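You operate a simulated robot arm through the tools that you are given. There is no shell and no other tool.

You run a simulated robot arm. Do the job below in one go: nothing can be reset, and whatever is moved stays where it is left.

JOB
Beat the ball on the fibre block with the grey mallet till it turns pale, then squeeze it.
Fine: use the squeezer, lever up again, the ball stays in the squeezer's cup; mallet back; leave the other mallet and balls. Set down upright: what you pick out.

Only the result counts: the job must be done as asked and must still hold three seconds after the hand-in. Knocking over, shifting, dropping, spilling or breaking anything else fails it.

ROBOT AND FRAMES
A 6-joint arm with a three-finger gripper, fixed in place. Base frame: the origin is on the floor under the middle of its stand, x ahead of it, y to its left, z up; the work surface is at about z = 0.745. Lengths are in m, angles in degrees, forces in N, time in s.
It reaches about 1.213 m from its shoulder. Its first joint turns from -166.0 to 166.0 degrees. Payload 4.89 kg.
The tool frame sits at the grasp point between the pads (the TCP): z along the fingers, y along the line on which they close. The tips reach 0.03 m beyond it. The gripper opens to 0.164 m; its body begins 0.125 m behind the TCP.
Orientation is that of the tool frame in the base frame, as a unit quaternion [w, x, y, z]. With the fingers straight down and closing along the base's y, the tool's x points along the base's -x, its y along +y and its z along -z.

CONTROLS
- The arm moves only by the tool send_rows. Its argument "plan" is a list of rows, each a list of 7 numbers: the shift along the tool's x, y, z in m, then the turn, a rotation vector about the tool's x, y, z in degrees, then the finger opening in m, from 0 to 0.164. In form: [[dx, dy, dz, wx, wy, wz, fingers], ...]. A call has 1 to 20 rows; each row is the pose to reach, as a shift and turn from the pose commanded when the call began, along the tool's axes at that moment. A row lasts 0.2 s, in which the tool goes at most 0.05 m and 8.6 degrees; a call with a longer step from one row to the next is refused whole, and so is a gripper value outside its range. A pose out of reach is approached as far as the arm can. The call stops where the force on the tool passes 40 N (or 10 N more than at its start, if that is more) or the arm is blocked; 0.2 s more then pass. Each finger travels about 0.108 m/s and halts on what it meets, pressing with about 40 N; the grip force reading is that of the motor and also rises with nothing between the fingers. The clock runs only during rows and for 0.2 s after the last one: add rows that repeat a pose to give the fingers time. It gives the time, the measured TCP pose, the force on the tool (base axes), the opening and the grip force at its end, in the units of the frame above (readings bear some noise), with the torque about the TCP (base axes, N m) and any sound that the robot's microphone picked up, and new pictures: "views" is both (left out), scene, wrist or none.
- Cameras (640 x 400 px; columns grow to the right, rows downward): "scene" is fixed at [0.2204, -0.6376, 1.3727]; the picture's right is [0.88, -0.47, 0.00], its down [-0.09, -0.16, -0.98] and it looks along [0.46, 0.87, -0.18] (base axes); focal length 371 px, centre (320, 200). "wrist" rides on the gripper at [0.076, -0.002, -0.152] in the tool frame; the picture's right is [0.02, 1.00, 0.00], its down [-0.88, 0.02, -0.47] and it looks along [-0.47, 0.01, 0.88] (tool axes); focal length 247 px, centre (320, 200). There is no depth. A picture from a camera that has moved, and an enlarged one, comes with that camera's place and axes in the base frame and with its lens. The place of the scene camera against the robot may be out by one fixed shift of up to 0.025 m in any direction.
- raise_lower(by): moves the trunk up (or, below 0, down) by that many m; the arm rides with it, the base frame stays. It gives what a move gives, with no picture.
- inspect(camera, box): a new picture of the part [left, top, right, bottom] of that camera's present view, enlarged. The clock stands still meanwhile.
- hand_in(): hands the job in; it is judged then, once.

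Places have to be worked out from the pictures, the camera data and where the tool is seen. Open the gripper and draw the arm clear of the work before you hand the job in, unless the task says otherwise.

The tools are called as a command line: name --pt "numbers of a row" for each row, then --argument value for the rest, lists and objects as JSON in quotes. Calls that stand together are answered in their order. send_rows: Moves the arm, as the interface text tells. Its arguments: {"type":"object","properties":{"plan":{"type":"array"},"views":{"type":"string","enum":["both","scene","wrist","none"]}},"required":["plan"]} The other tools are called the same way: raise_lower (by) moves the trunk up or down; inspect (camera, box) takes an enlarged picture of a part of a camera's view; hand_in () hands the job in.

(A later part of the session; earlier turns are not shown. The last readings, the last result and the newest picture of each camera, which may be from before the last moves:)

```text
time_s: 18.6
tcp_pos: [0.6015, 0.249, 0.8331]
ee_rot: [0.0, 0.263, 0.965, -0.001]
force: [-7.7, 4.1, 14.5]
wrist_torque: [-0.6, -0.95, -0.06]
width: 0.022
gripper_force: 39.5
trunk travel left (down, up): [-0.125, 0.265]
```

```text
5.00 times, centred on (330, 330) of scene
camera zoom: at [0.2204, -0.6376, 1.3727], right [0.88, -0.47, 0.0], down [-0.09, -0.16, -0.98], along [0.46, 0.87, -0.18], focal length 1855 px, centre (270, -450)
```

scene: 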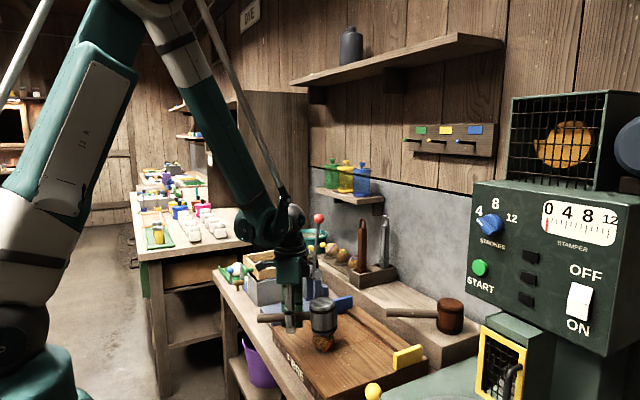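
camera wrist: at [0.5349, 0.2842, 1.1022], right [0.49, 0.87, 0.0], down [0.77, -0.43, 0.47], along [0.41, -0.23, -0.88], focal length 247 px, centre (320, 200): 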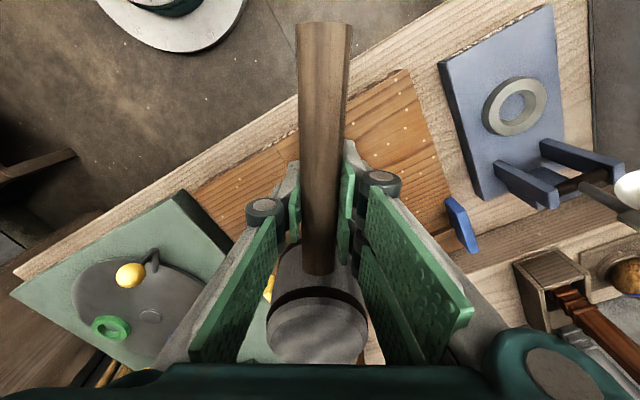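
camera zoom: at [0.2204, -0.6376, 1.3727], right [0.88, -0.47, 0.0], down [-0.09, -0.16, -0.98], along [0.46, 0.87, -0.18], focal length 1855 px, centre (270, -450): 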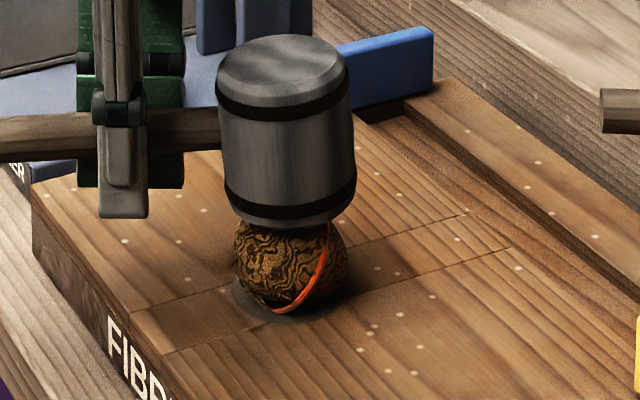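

Contact occurs at TCP z≈0.834 (about 18 N upward), and the head seems to tilt slightly. I back off to check whether the mallet slipped in the grip.

send_rows --pt "0 0 -0.02 0 0 0 0.0" --pt "0 0 -0.06 0 0 0 0.0" --pt "0 0 -0.1 0 0 0 0.0" --pt "0 0 -0.1 0 0 0 0.0"

inspect --camera "scene" --box '[250, 240, 410, 400]'

inspect --camera "wrist" --box '[200, 180, 440, 380]'

```text
time_s: 19.6
tcp_pos: [0.5983, 0.2476, 0.9318]
ee_rot: [0.0, 0.264, 0.965, 0.0]
force: [0.3, 1.4, -3.7]
wrist_torque: [0.13, 0.18, 0.01]
width: 0.0219
gripper_force: 40.3
trunk travel left (down, up): [-0.125, 0.265]
camera wrist: at [0.5326, 0.2855, 1.0853], right [0.49, 0.87, 0.0], down [0.77, -0.43, 0.47], along [0.41, -0.23, -0.88], focal length 247 px, centre (320, 200)
```

scene: 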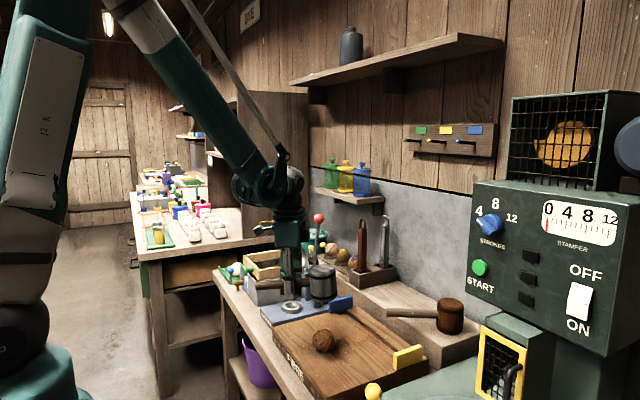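
wrist: 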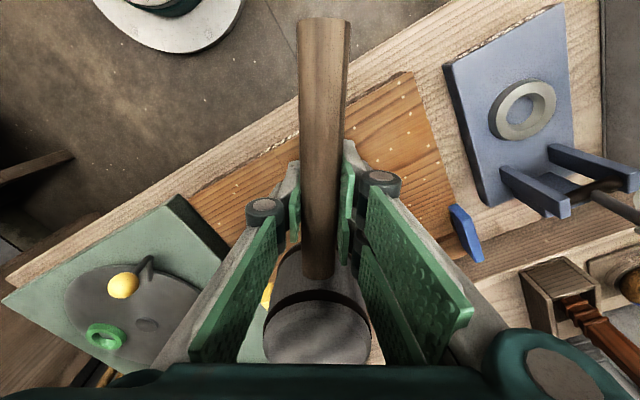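

```text
2.50 times, centred on (330, 320) of scene
camera zoom: at [0.2204, -0.6376, 1.3727], right [0.88, -0.47, 0.0], down [-0.09, -0.16, -0.98], along [0.46, 0.87, -0.18], focal length 928 px, centre (295, -100)
```

zoom: 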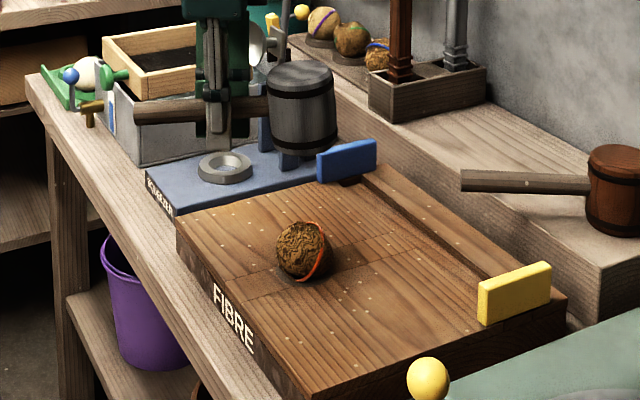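

```text
2.00 times, centred on (320, 280) of wrist
camera zoom: at [0.5326, 0.2855, 1.0853], right [0.49, 0.87, 0.0], down [0.77, -0.43, 0.47], along [0.41, -0.23, -0.88], focal length 494 px, centre (320, 40)
```

zoom: 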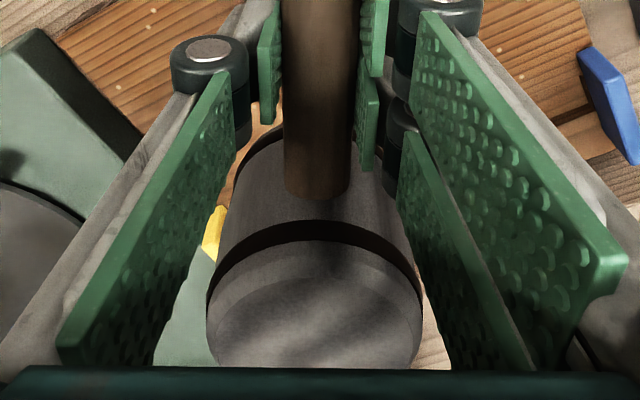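

The mallet rotated a few degrees (head up) in the handle grip at only ~18 N, so this grip is too weak for beating. I'll set the mallet back down and regrip it by its head from above. First I measure the tilt.

inspect --camera "scene" --box '[275, 255, 355, 305]'

inspect --camera "wrist" --box '[280, 0, 360, 50]'

```text
8.00 times, centred on (315, 280) of scene
camera zoom: at [0.2204, -0.6376, 1.3727], right [0.88, -0.47, 0.0], down [-0.09, -0.16, -0.98], along [0.46, 0.87, -0.18], focal length 2968 px, centre (360, -440)
```

zoom: 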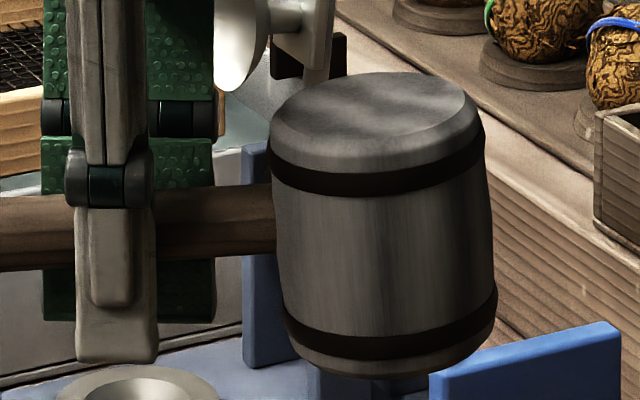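

```text
8.00 times, centred on (320, 25) of wrist
camera zoom: at [0.5326, 0.2855, 1.0853], right [0.49, 0.87, 0.0], down [0.77, -0.43, 0.47], along [0.41, -0.23, -0.88], focal length 1976 px, centre (320, 1600)
```

zoom: 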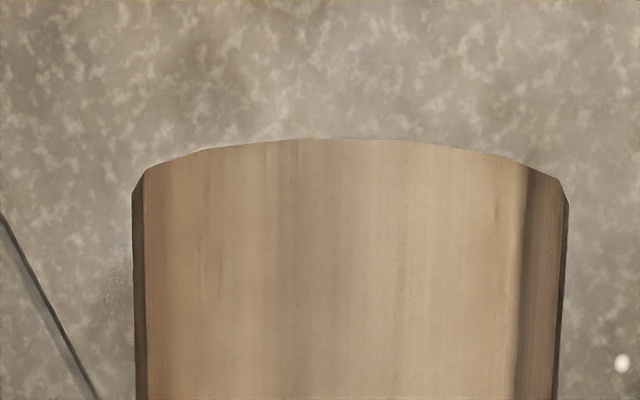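

The tilt is about 3.8° (head up). I carry the mallet back over its spot with a compensating pitch, stopping 6 cm above its rest height.

send_rows --pt "0 0 -0.04 0 1.0 0 0.0" --pt "-0.01 0.01 -0.068 0 2.0 0 0.0" --pt "-0.04 0.036 -0.068 0 3.0 0 0.0" --pt "-0.075 0.067 -0.068 0 3.8 0 0.0" --pt "-0.11 0.0985 -0.068 0 3.8 0 0.0" --pt "-0.145 0.13 -0.068 0 3.8 0 0.0" --pt "-0.18 0.161 -0.068 0 3.8 0 0.0" --pt "-0.215 0.1925 -0.068 0 3.8 0 0.0" --pt "-0.24 0.2148 -0.05 0 3.8 0 0.0" --pt "-0.2548 0.2281 -0.02 0 3.8 0 0.0" --pt "-0.2548 0.2281 0.02 0 3.8 0 0.0" --pt "-0.2548 0.2281 0.056 0 3.8 0 0.0" --pt "-0.2548 0.2281 0.056 0 3.8 0 0.0"

inspect --camera "scene" --box '[350, 255, 430, 305]'

inspect --camera "wrist" --box '[200, 180, 440, 380]'

```text
time_s: 22.4
tcp_pos: [0.9356, 0.3143, 0.8758]
ee_rot: [-0.032, 0.263, 0.964, 0.009]
force: [-0.1, -0.5, -5.1]
wrist_torque: [0.1, 0.26, -0.02]
width: 0.0222
gripper_force: 39.9
trunk travel left (down, up): [-0.125, 0.265]
camera wrist: at [0.8785, 0.346, 1.0337], right [0.49, 0.87, 0.0], down [0.79, -0.45, 0.41], along [0.36, -0.2, -0.91], focal length 247 px, centre (320, 200)
```

scene: 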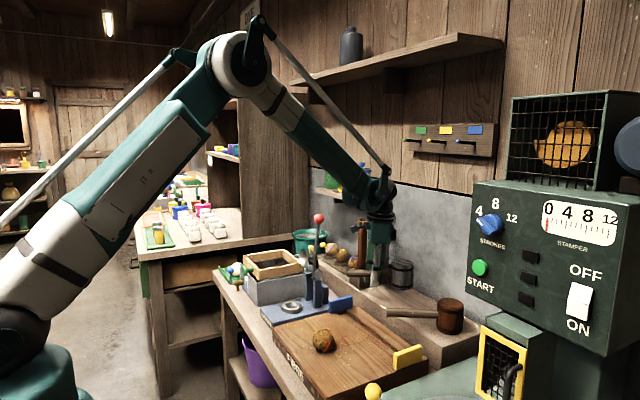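
wrist: 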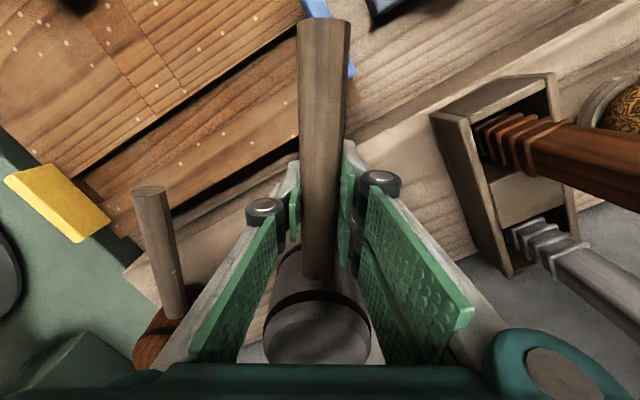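

```text
8.00 times, centred on (390, 280) of scene
camera zoom: at [0.2204, -0.6376, 1.3727], right [0.88, -0.47, 0.0], down [-0.09, -0.16, -0.98], along [0.46, 0.87, -0.18], focal length 2968 px, centre (-240, -440)
```

zoom: 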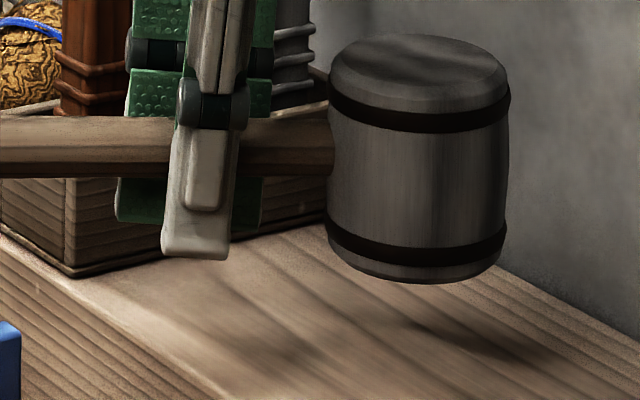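

```text
2.00 times, centred on (320, 280) of wrist
camera zoom: at [0.8785, 0.346, 1.0337], right [0.49, 0.87, 0.0], down [0.79, -0.45, 0.41], along [0.36, -0.2, -0.91], focal length 494 px, centre (320, 40)
```

zoom: 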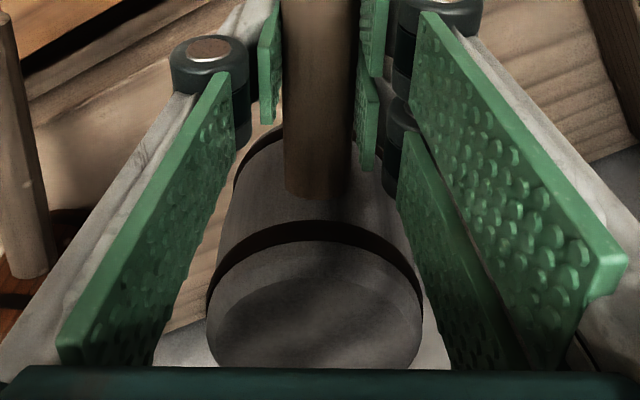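

The head now looks upright within a degree. I lower it 6 cm vertically to its rest height in decreasing steps.

send_rows --pt "-0.0013 0 0.02 0 0 0 0.0" --pt "-0.0027 0 0.04 0 0 0 0.0" --pt "-0.0035 0 0.052 0 0 0 0.0" --pt "-0.0038 0 0.057 0 0 0 0.0" --pt "-0.0039 0 0.059 0 0 0 0.0" --pt "-0.0039 0 0.059 0 0 0 0.0"

inspect --camera "scene" --box '[350, 265, 430, 315]'

```text
time_s: 23.8
tcp_pos: [0.9362, 0.3171, 0.8172]
ee_rot: [-0.032, 0.262, 0.964, 0.008]
force: [0.6, -0.5, -4.4]
wrist_torque: [0.09, 0.21, 0.01]
width: 0.0218
gripper_force: 39.5
trunk travel left (down, up): [-0.125, 0.265]
camera wrist: at [0.8788, 0.3474, 0.9746], right [0.49, 0.87, 0.0], down [0.79, -0.45, 0.41], along [0.36, -0.2, -0.91], focal length 247 px, centre (320, 200)
```

scene: 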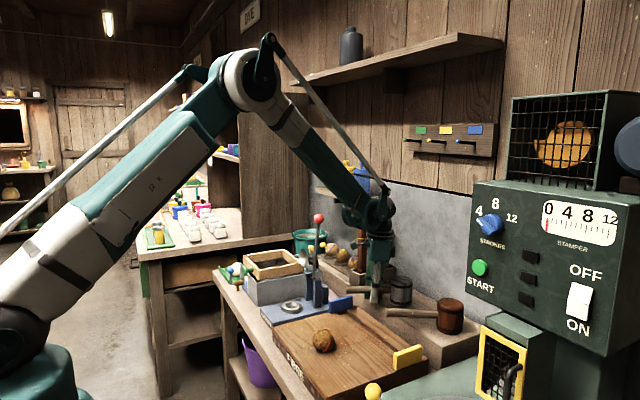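
wrist: 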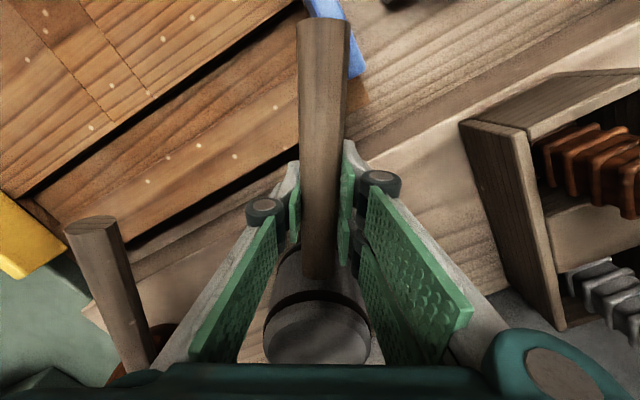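

```text
8.00 times, centred on (390, 290) of scene
camera zoom: at [0.2204, -0.6376, 1.3727], right [0.88, -0.47, 0.0], down [-0.09, -0.16, -0.98], along [0.46, 0.87, -0.18], focal length 2968 px, centre (-240, -520)
```

zoom: 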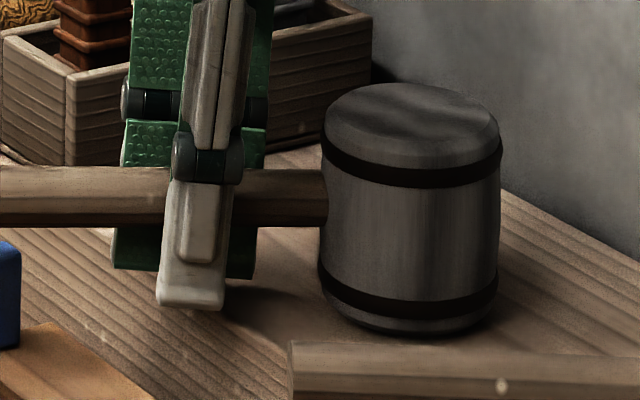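

The load is still carried by the arm (−4.4 N), so it is not quite down. I lower a few more millimetres.

send_rows --pt "-0.0001 0 0.0015 0 0 0 0.0" --pt "-0.0002 0 0.003 0 0 0 0.0" --pt "-0.0002 0 0.003 0 0 0 0.0" --views "none"

```text
time_s: 24.6
tcp_pos: [0.9382, 0.3146, 0.8138]
ee_rot: [-0.032, 0.263, 0.964, 0.009]
force: [0.0, -0.4, -1.7]
wrist_torque: [0.09, 0.13, 0.05]
width: 0.022
gripper_force: 39.6
trunk travel left (down, up): [-0.125, 0.265]
```

The force dropped to −1.7 N: it is beginning to rest on the shelf. One more millimetre, then I open the fingers slowly.

send_rows --pt "-0.0001 0 0.001 0 0 0 0.0" --pt "-0.0001 0 0.001 0 0 0 0.0" --pt "-0.0001 0 0.001 0 0 0 0.02" --pt "-0.0001 0 0.001 0 0 0 0.03" --pt "-0.0001 0 0.001 0 0 0 0.05" --pt "-0.0001 0 0.001 0 0 0 0.08" --pt "-0.0001 0 0.001 0 0 0 0.1" --pt "-0.0001 0 0.001 0 0 0 0.1"

inspect --camera "scene" --box '[350, 265, 430, 315]'

inspect --camera "wrist" --box '[200, 0, 440, 380]'

```text
time_s: 26.4
tcp_pos: [0.936, 0.3146, 0.8141]
ee_rot: [-0.032, 0.263, 0.964, 0.008]
force: [-0.6, 0.1, 0.1]
wrist_torque: [0.02, 0.03, 0.0]
width: 0.1
gripper_force: 0.1
trunk travel left (down, up): [-0.125, 0.265]
camera wrist: at [0.8791, 0.3469, 0.9712], right [0.49, 0.87, 0.0], down [0.79, -0.45, 0.41], along [0.36, -0.2, -0.91], focal length 247 px, centre (320, 200)
```

scene: 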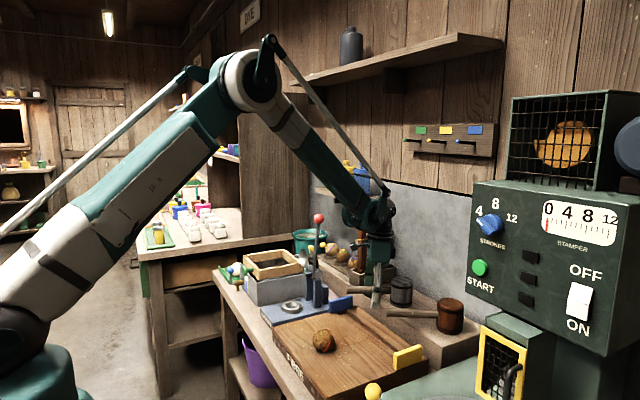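
wrist: 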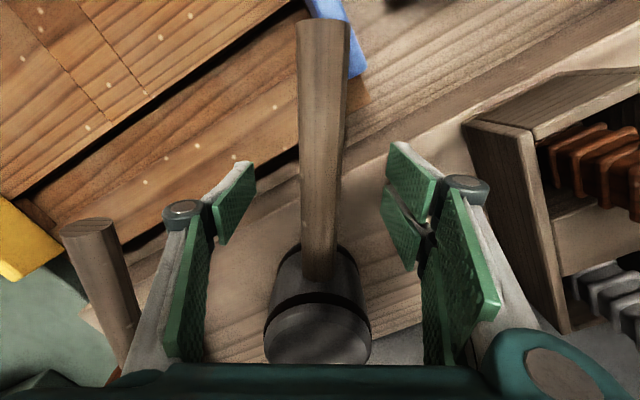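

```text
8.00 times, centred on (390, 290) of scene
camera zoom: at [0.2204, -0.6376, 1.3727], right [0.88, -0.47, 0.0], down [-0.09, -0.16, -0.98], along [0.46, 0.87, -0.18], focal length 2968 px, centre (-240, -520)
```

zoom: 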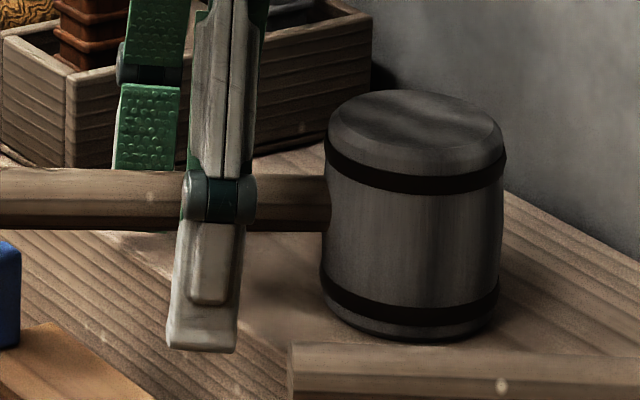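

```text
1.05 times, centred on (320, 190) of wrist (not enlarged: the box is as wide or as high as the picture)
camera zoom: at [0.8791, 0.3469, 0.9712], right [0.49, 0.87, 0.0], down [0.79, -0.45, 0.41], along [0.36, -0.2, -0.91], focal length 260 px, centre (320, 210)
```

zoom: 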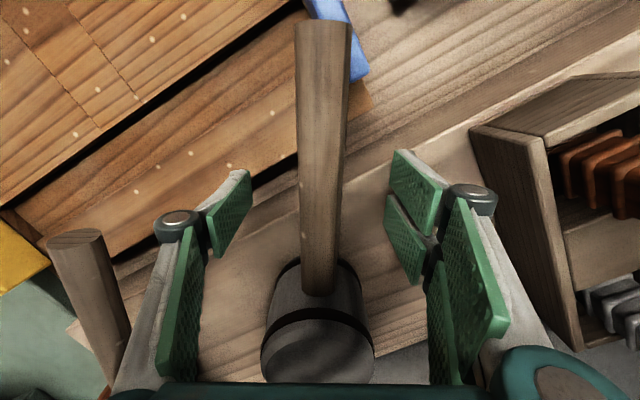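

The mallet stands upright on its spot again. I raise the open gripper vertically and take out the pitch.

send_rows --pt "0.002 0 -0.03 0 0 0 0.1" --pt "0.004 0 -0.06 0 0 0 0.1" --pt "0.006 0 -0.09 0 -1.9 0 0.1" --pt "0.008 0 -0.12 0 -3.8 0 0.12" --pt "0.0086 0 -0.13 0 -3.8 0 0.13" --pt "0.0086 0 -0.13 0 -3.8 0 0.13"

inspect --camera "wrist" --box '[220, 60, 420, 260]'

```text
time_s: 27.8
tcp_pos: [0.9354, 0.3178, 0.9443]
ee_rot: [0.0, 0.264, 0.965, -0.001]
force: [-0.9, 1.1, 1.0]
wrist_torque: [-0.01, 0.0, -0.01]
width: 0.1299
gripper_force: 0.2
trunk travel left (down, up): [-0.125, 0.265]
camera wrist: at [0.8683, 0.3541, 1.0977], right [0.49, 0.87, 0.0], down [0.77, -0.43, 0.47], along [0.41, -0.23, -0.88], focal length 247 px, centre (320, 200)
```

scene: 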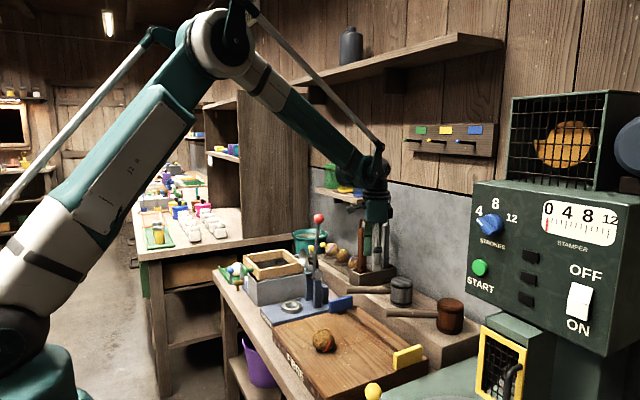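
wrist: 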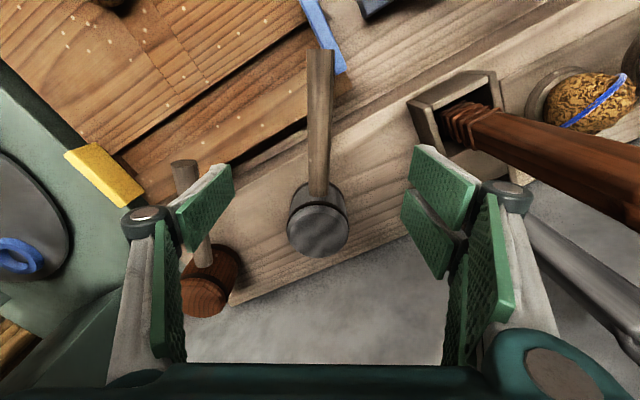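

```text
2.00 times, centred on (320, 160) of wrist
camera zoom: at [0.8683, 0.3541, 1.0977], right [0.49, 0.87, 0.0], down [0.77, -0.43, 0.47], along [0.41, -0.23, -0.88], focal length 494 px, centre (320, 280)
```

zoom: 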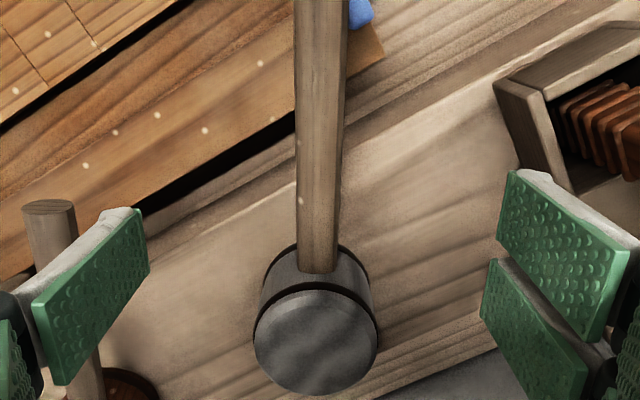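

The head axis is at about (−0.091, −0.001) in the tool frame. I move over the head and pause above it to check.

send_rows --pt "-0.03 -0.0003 0 0 0 0 0.13" --pt "-0.06 -0.0006 0 0 0 0 0.13" --pt "-0.091 -0.001 0 0 0 0 0.13" --pt "-0.091 -0.001 0.02 0 0 0 0.13" --pt "-0.091 -0.001 0.035 0 0 0 0.13" --pt "-0.091 -0.001 0.035 0 0 0 0.13"

inspect --camera "wrist" --box '[200, 80, 440, 280]'

inspect --camera "scene" --box '[340, 210, 460, 310]'

```text
time_s: 29.2
tcp_pos: [1.0141, 0.2685, 0.9089]
ee_rot: [0.001, 0.263, 0.965, -0.001]
force: [-0.2, -0.3, -0.6]
wrist_torque: [0.0, 0.01, 0.01]
width: 0.1301
gripper_force: 0.1
trunk travel left (down, up): [-0.125, 0.265]
camera wrist: at [0.947, 0.3052, 1.0614], right [0.49, 0.87, 0.0], down [0.77, -0.43, 0.47], along [0.41, -0.23, -0.88], focal length 247 px, centre (320, 200)
```

scene: 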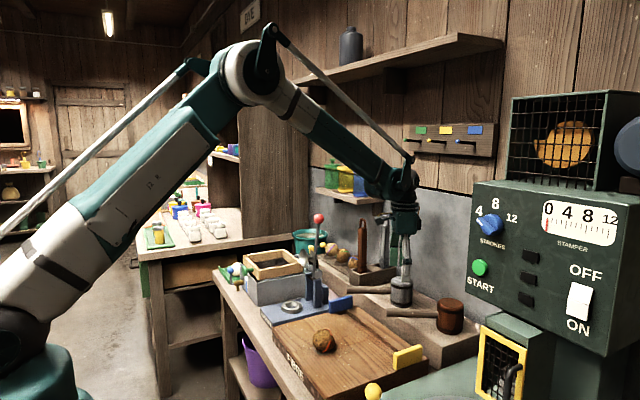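
wrist: 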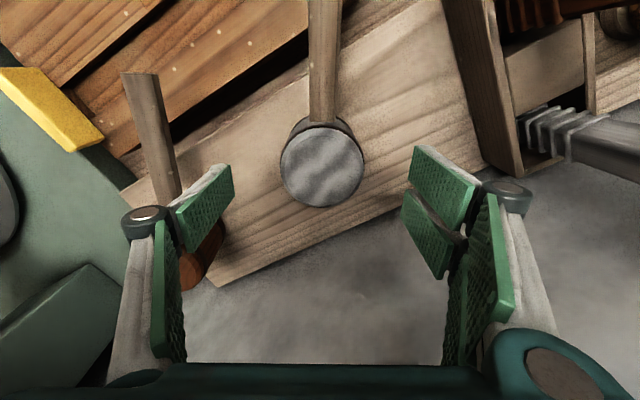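

```text
2.00 times, centred on (320, 180) of wrist
camera zoom: at [0.947, 0.3052, 1.0614], right [0.49, 0.87, 0.0], down [0.77, -0.43, 0.47], along [0.41, -0.23, -0.88], focal length 494 px, centre (320, 240)
```

zoom: 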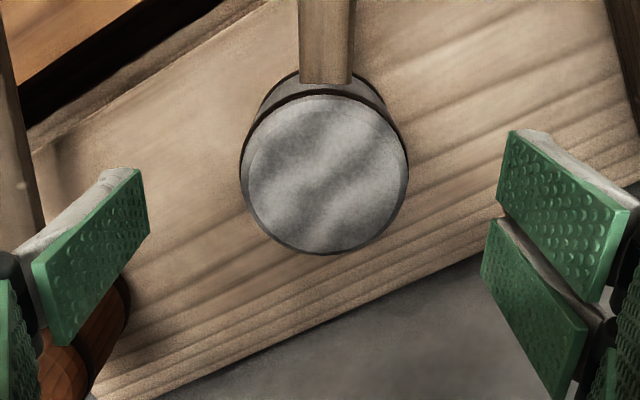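

```text
4.00 times, centred on (400, 260) of scene
camera zoom: at [0.2204, -0.6376, 1.3727], right [0.88, -0.47, 0.0], down [-0.09, -0.16, -0.98], along [0.46, 0.87, -0.18], focal length 1484 px, centre (0, -40)
```

zoom: 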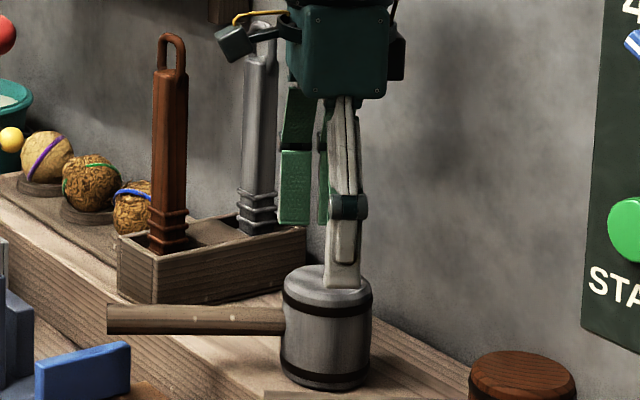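

The head top is centred under the gripper within 2 mm. I descend to TCP z≈0.822 and close on the head.

send_rows --pt "0.0005 0.0017 0.02 0 0 0 0.13" --pt "0.0005 0.0017 0.045 0 0 0 0.13" --pt "0.0005 0.0017 0.07 0 0 0 0.13" --pt "0.0005 0.0017 0.085 0 0 0 0.13" --pt "0.0005 0.0017 0.085 0 0 0 0.12" --pt "0.0005 0.0017 0.085 0 0 0 0.1" --pt "0.0005 0.0017 0.085 0 0 0 0.08" --pt "0.0005 0.0017 0.085 0 0 0 0.06" --pt "0.0005 0.0017 0.085 0 0 0 0.04" --pt "0.0005 0.0017 0.085 0 0 0 0.04"

inspect --camera "scene" --box '[340, 230, 460, 330]'

inspect --camera "wrist" --box '[200, 80, 440, 280]'

```text
time_s: 31.4
tcp_pos: [1.0151, 0.271, 0.8231]
ee_rot: [0.0, 0.263, 0.965, -0.001]
force: [-1.0, -1.6, 0.7]
wrist_torque: [-0.17, 0.12, -0.01]
width: 0.0707
gripper_force: 40.3
trunk travel left (down, up): [-0.125, 0.265]
camera wrist: at [0.9483, 0.3071, 0.977], right [0.49, 0.87, 0.0], down [0.77, -0.43, 0.47], along [0.41, -0.23, -0.88], focal length 247 px, centre (320, 200)
```

scene: 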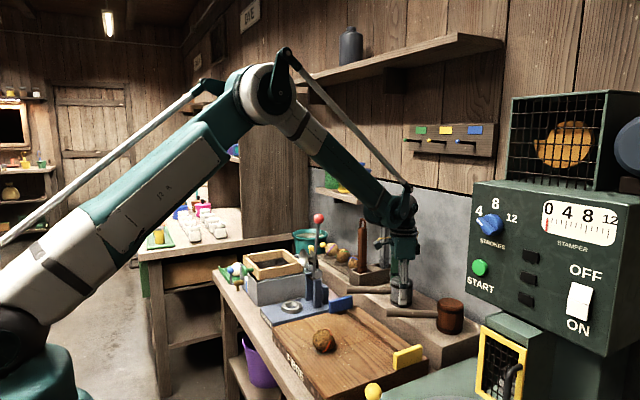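
wrist: 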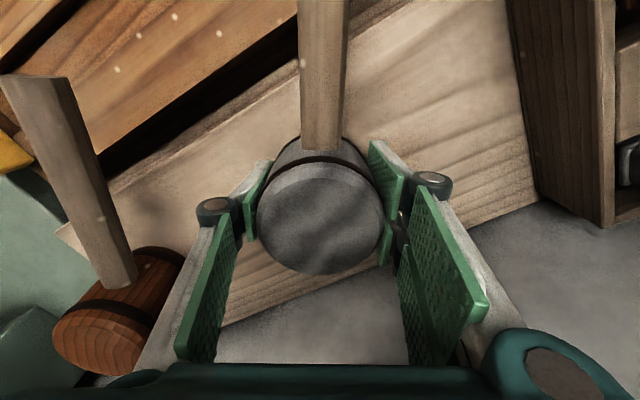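

```text
4.00 times, centred on (400, 280) of scene
camera zoom: at [0.2204, -0.6376, 1.3727], right [0.88, -0.47, 0.0], down [-0.09, -0.16, -0.98], along [0.46, 0.87, -0.18], focal length 1484 px, centre (0, -120)
```

zoom: 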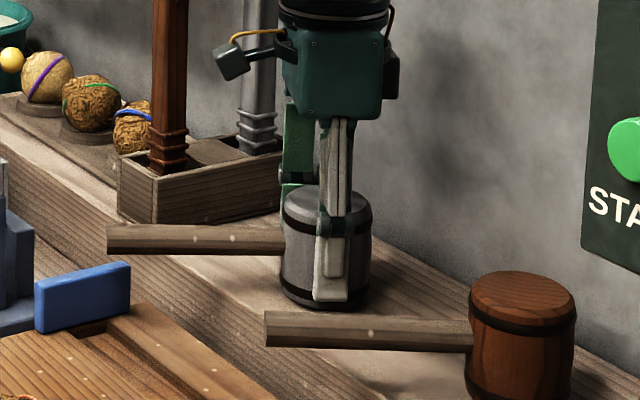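

```text
2.00 times, centred on (320, 180) of wrist
camera zoom: at [0.9483, 0.3071, 0.977], right [0.49, 0.87, 0.0], down [0.77, -0.43, 0.47], along [0.41, -0.23, -0.88], focal length 494 px, centre (320, 240)
```

zoom: 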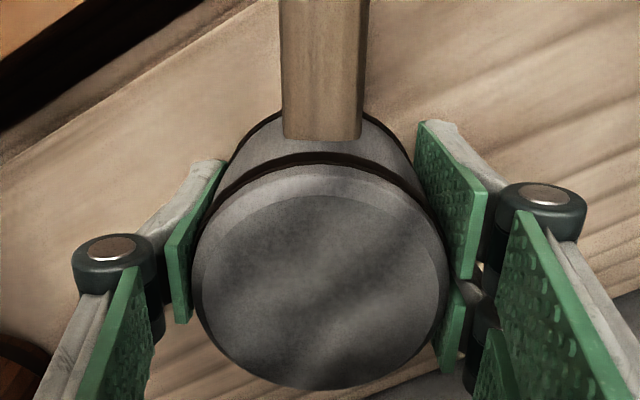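

The head is firmly held (width 0.071, 41 N). I lift and carry the mallet over the ball, stopping with TCP at (0.678, 0.203, 0.95).

send_rows --pt "0 0 -0.015 0 0 0 0.04" --pt "0 0 -0.05 0 0 0 0.04" --pt "0 0 -0.09 0 0 0 0.04" --pt "0.02 -0.018 -0.125 0 0 0 0.04" --pt "0.05 -0.045 -0.137 0 0 0 0.04" --pt "0.085 -0.076 -0.137 0 0 0 0.04" --pt "0.12 -0.107 -0.137 0 0 0 0.04" --pt "0.155 -0.1385 -0.137 0 0 0 0.04" --pt "0.19 -0.17 -0.137 0 0 0 0.04" --pt "0.225 -0.201 -0.137 0 0 0 0.04" --pt "0.245 -0.2188 -0.132 0 0 0 0.04" --pt "0.2563 -0.2288 -0.127 0 0 0 0.04" --pt "0.2563 -0.2288 -0.127 0 0 0 0.04"

inspect --camera "scene" --box '[270, 250, 390, 370]'

```text
time_s: 34.2
tcp_pos: [0.6794, 0.203, 0.952]
ee_rot: [0.001, 0.263, 0.965, 0.0]
force: [-0.4, -0.4, -2.5]
wrist_torque: [-0.02, -0.07, 0.0]
width: 0.0706
gripper_force: 40.4
trunk travel left (down, up): [-0.125, 0.265]
camera wrist: at [0.6121, 0.2409, 1.1048], right [0.49, 0.87, 0.0], down [0.77, -0.43, 0.47], along [0.41, -0.23, -0.88], focal length 247 px, centre (320, 200)
```

scene: 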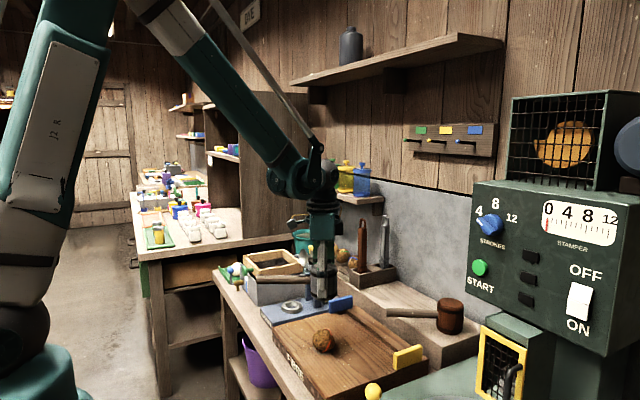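
wrist: 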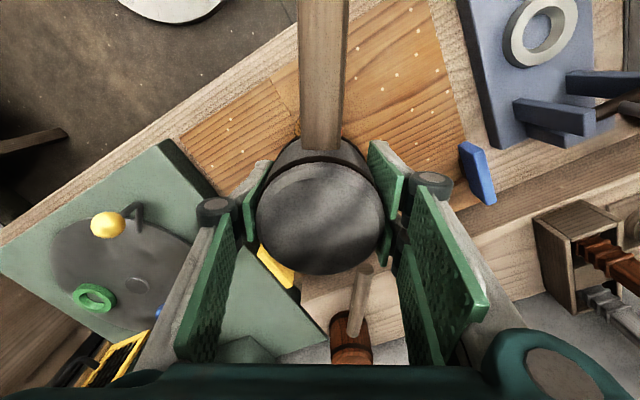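

```text
3.33 times, centred on (330, 310) of scene
camera zoom: at [0.2204, -0.6376, 1.3727], right [0.88, -0.47, 0.0], down [-0.09, -0.16, -0.98], along [0.46, 0.87, -0.18], focal length 1237 px, centre (287, -167)
```

zoom: 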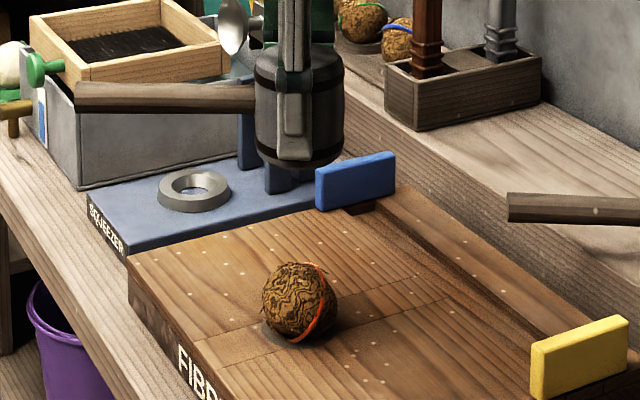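

The head is over the ball and contact should come at TCP z≈0.841. I strike at full row speed, aiming a few millimetres past contact, then withdraw.

send_rows --pt "0 0 0.015 0 0 0 0.04" --pt "0 0 0.065 0 0 0 0.04" --pt "0 0 0.115 0 0 0 0.04" --pt "0 0 0.07 0 0 0 0.04" --pt "0 0 0.025 0 0 0 0.04" --pt "0 0 0.0 0 0 0 0.04"

inspect --camera "scene" --box '[270, 250, 390, 370]'

```text
time_s: 35.6
tcp_pos: [0.6786, 0.2018, 0.9474]
ee_rot: [0.0, 0.263, 0.965, 0.0]
force: [0.6, 0.1, -4.2]
wrist_torque: [-0.05, 0.02, -0.01]
width: 0.0705
gripper_force: 40.1
trunk travel left (down, up): [-0.125, 0.265]
camera wrist: at [0.6111, 0.2397, 1.102], right [0.49, 0.87, 0.0], down [0.77, -0.43, 0.47], along [0.41, -0.23, -0.88], focal length 247 px, centre (320, 200)
```

scene: 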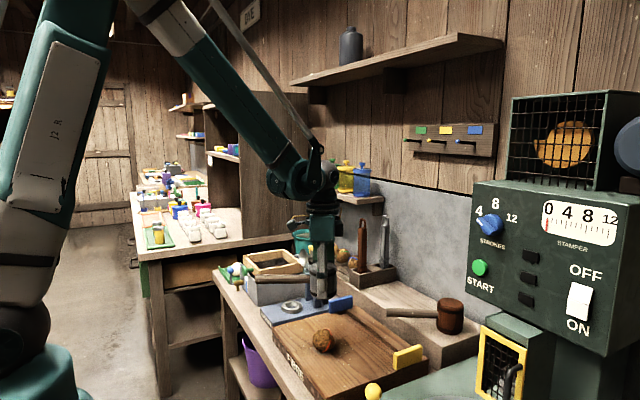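
wrist: 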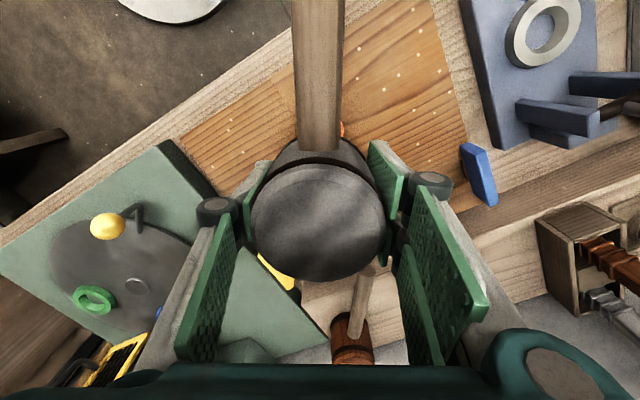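

```text
3.33 times, centred on (330, 310) of scene
camera zoom: at [0.2204, -0.6376, 1.3727], right [0.88, -0.47, 0.0], down [-0.09, -0.16, -0.98], along [0.46, 0.87, -0.18], focal length 1237 px, centre (287, -167)
```

zoom: 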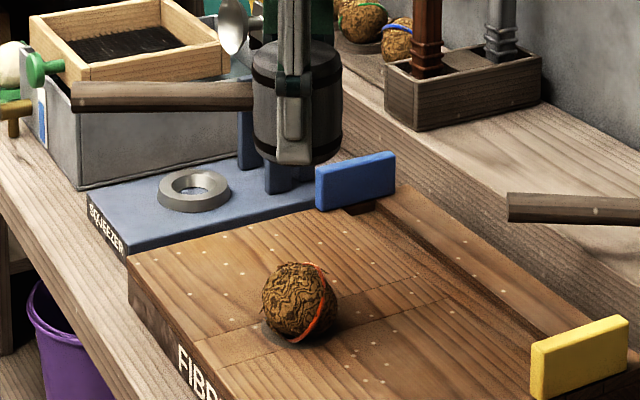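

The stroke made contact (the head shifted slightly up in the grip), with no stop. I zoom in on the ball and head for changes.

inspect --camera "scene" --box '[300, 320, 350, 360]'

inspect --camera "scene" --box '[285, 250, 365, 310]'

```text
10.00 times, centred on (325, 340) of scene
camera zoom: at [0.2204, -0.6376, 1.3727], right [0.88, -0.47, 0.0], down [-0.09, -0.16, -0.98], along [0.46, 0.87, -0.18], focal length 3710 px, centre (270, -1200)
```

zoom: 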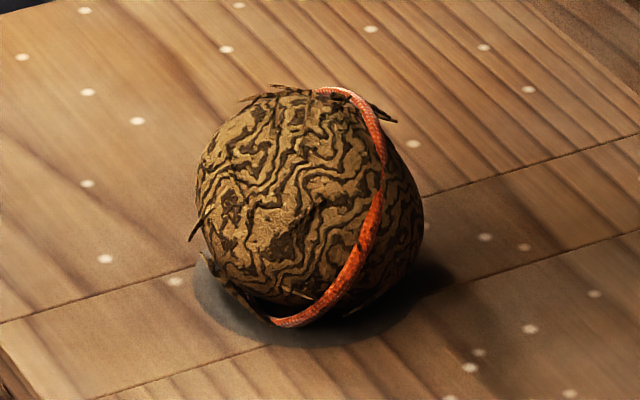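

```text
6.67 times, centred on (325, 280) of scene
camera zoom: at [0.2204, -0.6376, 1.3727], right [0.88, -0.47, 0.0], down [-0.09, -0.16, -0.98], along [0.46, 0.87, -0.18], focal length 2474 px, centre (287, -333)
```

zoom: 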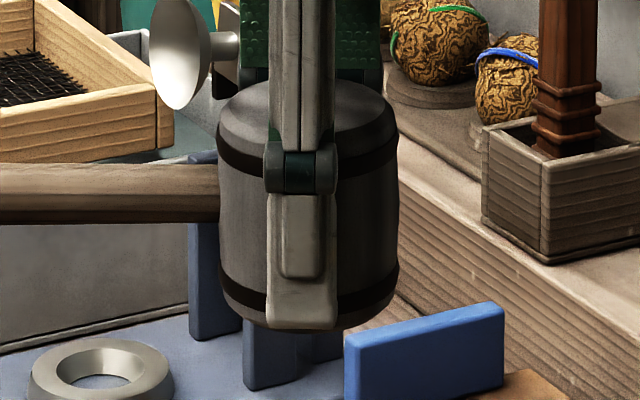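

The ball looks unchanged and no sound was reported, so that stroke was too gentle because it reversed right at contact. I strike again with contact falling mid-row at full speed.

send_rows --pt "0 0 0.035 0 0 0 0.04" --pt "0 0 0.085 0 0 0 0.04" --pt "0 0 0.135 0 0 0 0.04" --pt "0 0 0.09 0 0 0 0.04" --pt "0 0 0.045 0 0 0 0.04" --pt "0 0 0.0 0 0 0 0.04"

inspect --camera "scene" --box '[285, 260, 365, 360]'

```text
time_s: 37.0
tcp_pos: [0.6769, 0.203, 0.9504]
ee_rot: [0.0, 0.263, 0.965, 0.0]
force: [1.1, 0.1, -3.1]
wrist_torque: [-0.12, 0.14, -0.04]
width: 0.0697
gripper_force: 40.0
trunk travel left (down, up): [-0.125, 0.265]
camera wrist: at [0.6106, 0.2401, 1.104], right [0.49, 0.87, 0.0], down [0.77, -0.43, 0.47], along [0.41, -0.23, -0.88], focal length 247 px, centre (320, 200)
```

scene: 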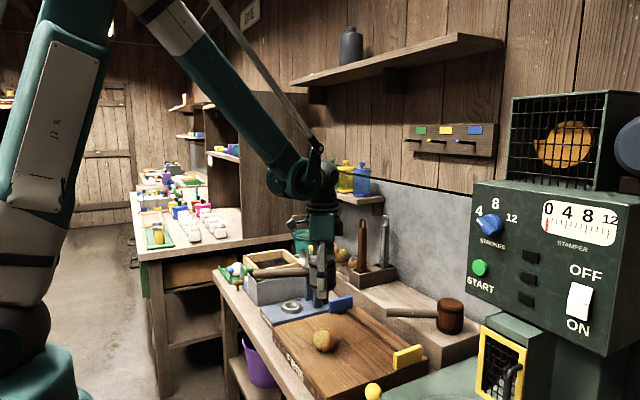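
wrist: 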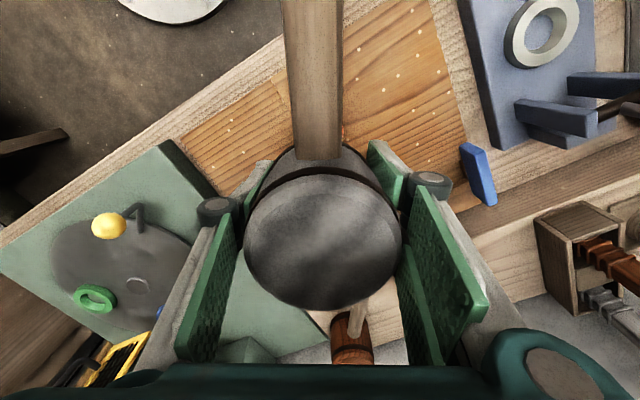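

```text
4.00 times, centred on (325, 310) of scene
camera zoom: at [0.2204, -0.6376, 1.3727], right [0.88, -0.47, 0.0], down [-0.09, -0.16, -0.98], along [0.46, 0.87, -0.18], focal length 1484 px, centre (300, -240)
```

zoom: 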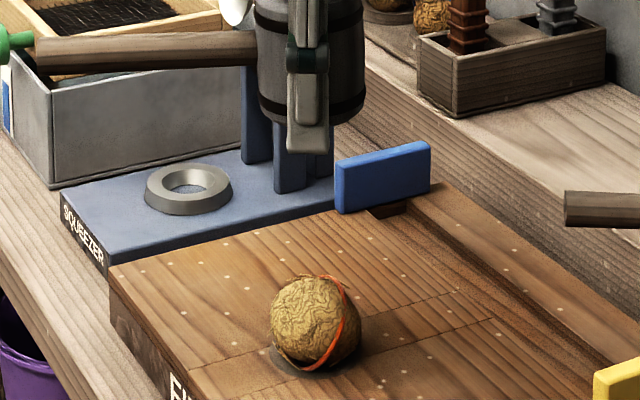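

The ball has become visibly paler and the head has slipped further up in the grip. I zoom in to judge the ball's colour and compare with the others.

inspect --camera "scene" --box '[300, 320, 350, 360]'

inspect --camera "scene" --box '[285, 240, 365, 310]'

inspect --camera "scene" --box '[220, 220, 370, 300]'

```text
10.00 times, centred on (325, 340) of scene
camera zoom: at [0.2204, -0.6376, 1.3727], right [0.88, -0.47, 0.0], down [-0.09, -0.16, -0.98], along [0.46, 0.87, -0.18], focal length 3710 px, centre (270, -1200)
```

zoom: 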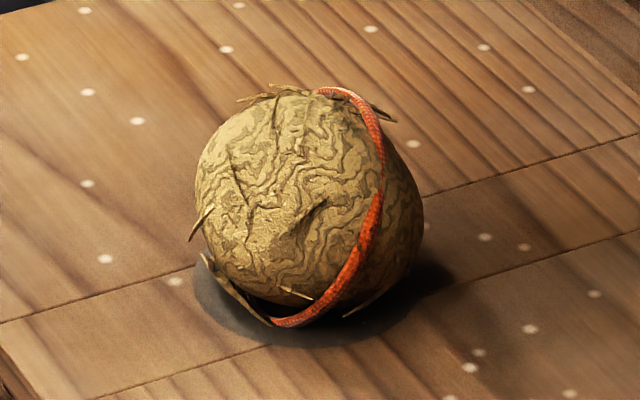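

```text
5.71 times, centred on (325, 275) of scene
camera zoom: at [0.2204, -0.6376, 1.3727], right [0.88, -0.47, 0.0], down [-0.09, -0.16, -0.98], along [0.46, 0.87, -0.18], focal length 2120 px, centre (291, -229)
```

zoom: 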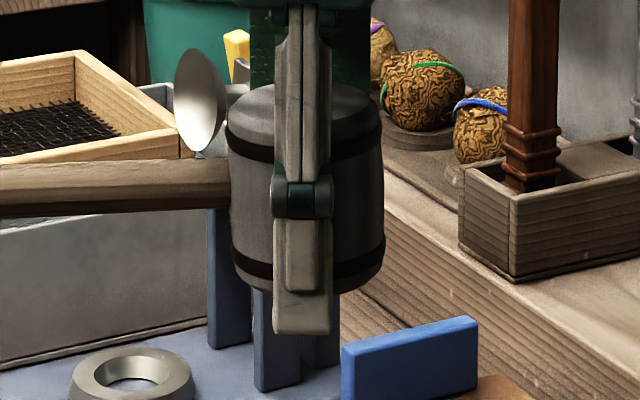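

```text
4.27 times, centred on (295, 260) of scene
camera zoom: at [0.2204, -0.6376, 1.3727], right [0.88, -0.47, 0.0], down [-0.09, -0.16, -0.98], along [0.46, 0.87, -0.18], focal length 1583 px, centre (427, -56)
```

zoom: 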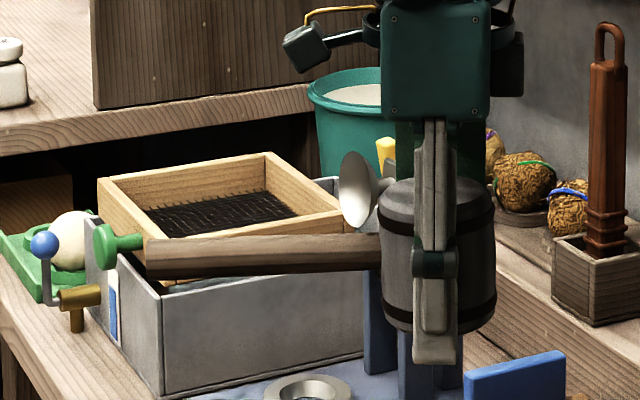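

One proper stroke turned the ball from dark brown to a straw tone. To judge whether it is fully pale, I move aside to the same viewpoint as earlier and look with the wrist camera.

send_rows --pt "0 0.01 -0.03 0 0 0 0.04" --pt "-0.004 0.04 -0.05 0 0 0 0.04" --pt "-0.008 0.08 -0.05 0 0 0 0.04" --pt "-0.0128 0.1201 -0.05 0 0 0 0.04" --pt "-0.0128 0.1201 -0.05 0 0 0 0.04"

inspect --camera "wrist" --box '[160, 60, 320, 160]'

inspect --camera "wrist" --box '[200, 120, 440, 340]'

inspect --camera "wrist" --box '[520, 120, 640, 240]'

```text
time_s: 38.2
tcp_pos: [0.7502, 0.2999, 0.9998]
ee_rot: [0.0, 0.261, 0.965, 0.0]
force: [0.2, -0.3, -3.7]
wrist_torque: [-0.03, 0.0, 0.0]
width: 0.0696
gripper_force: 39.8
trunk travel left (down, up): [-0.125, 0.265]
camera wrist: at [0.6831, 0.3368, 1.1539], right [0.49, 0.87, 0.0], down [0.77, -0.43, 0.47], along [0.41, -0.23, -0.88], focal length 247 px, centre (320, 200)
```

scene: 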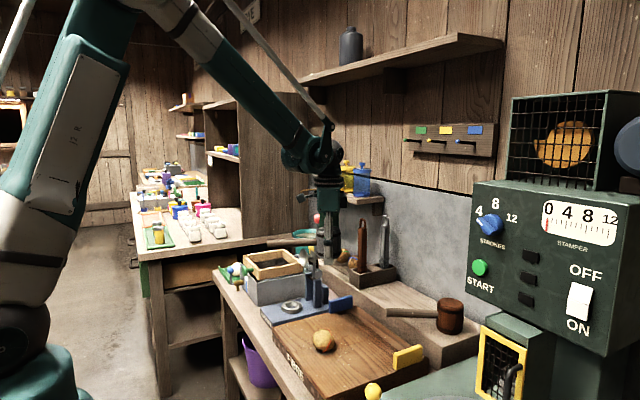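
wrist: 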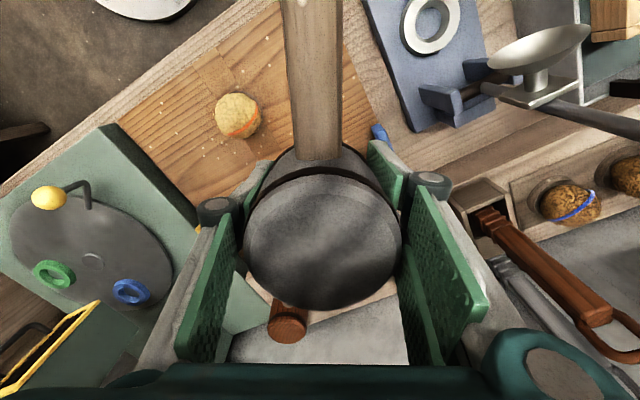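

```text
4.00 times, centred on (240, 110) of wrist
camera zoom: at [0.6831, 0.3368, 1.1539], right [0.49, 0.87, 0.0], down [0.77, -0.43, 0.47], along [0.41, -0.23, -0.88], focal length 988 px, centre (640, 560)
```

zoom: 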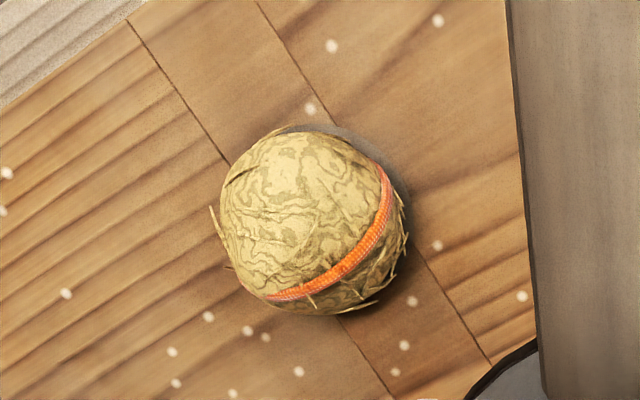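

```text
1.82 times, centred on (320, 230) of wrist
camera zoom: at [0.6831, 0.3368, 1.1539], right [0.49, 0.87, 0.0], down [0.77, -0.43, 0.47], along [0.41, -0.23, -0.88], focal length 449 px, centre (320, 146)
```

zoom: 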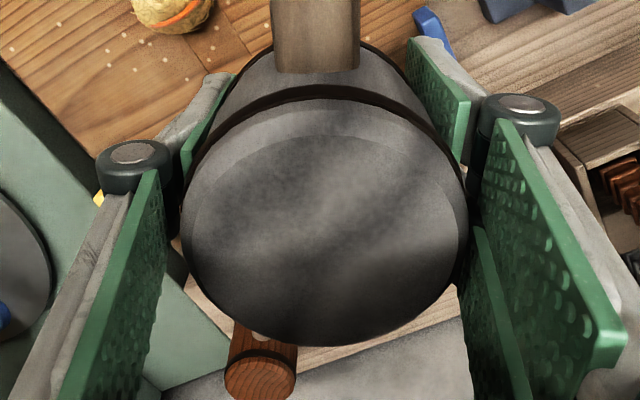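

```text
3.33 times, centred on (580, 180) of wrist
camera zoom: at [0.6831, 0.3368, 1.1539], right [0.49, 0.87, 0.0], down [0.77, -0.43, 0.47], along [0.41, -0.23, -0.88], focal length 823 px, centre (-547, 267)
```

zoom: 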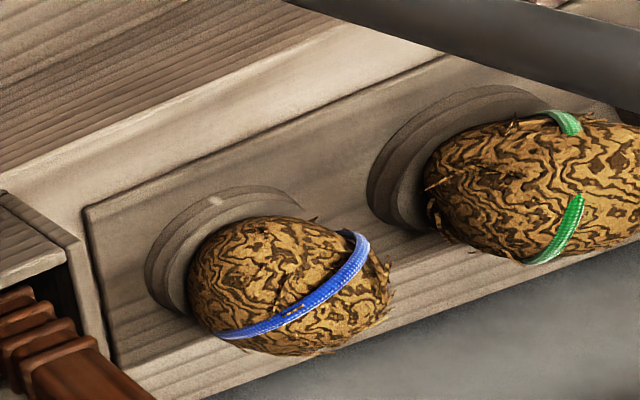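

The ball is now pale straw with only a faint pattern, versus dark-patterned spare balls. I compare with the purple-banded ball, which also seemed lighter.

inspect --camera "scene" --box '[310, 230, 370, 280]'

inspect --camera "scene" --box '[300, 320, 350, 360]'

```text
8.00 times, centred on (340, 255) of scene
camera zoom: at [0.2204, -0.6376, 1.3727], right [0.88, -0.47, 0.0], down [-0.09, -0.16, -0.98], along [0.46, 0.87, -0.18], focal length 2968 px, centre (160, -240)
```

zoom: 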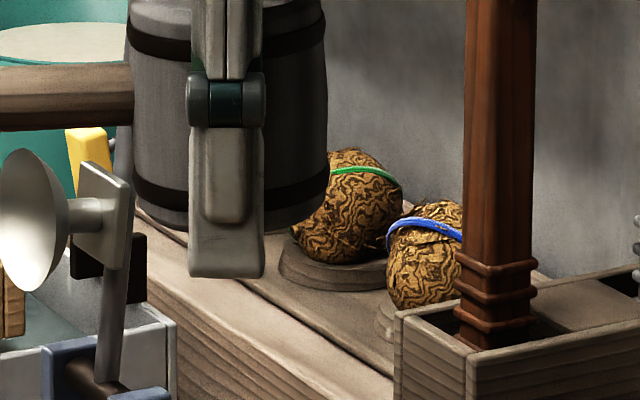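

```text
10.00 times, centred on (325, 340) of scene
camera zoom: at [0.2204, -0.6376, 1.3727], right [0.88, -0.47, 0.0], down [-0.09, -0.16, -0.98], along [0.46, 0.87, -0.18], focal length 3710 px, centre (270, -1200)
```

zoom: 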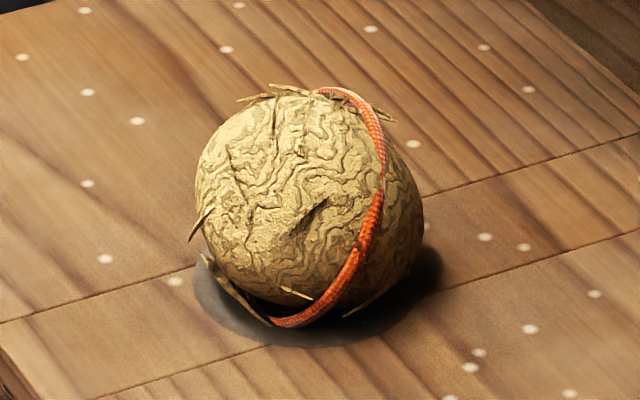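

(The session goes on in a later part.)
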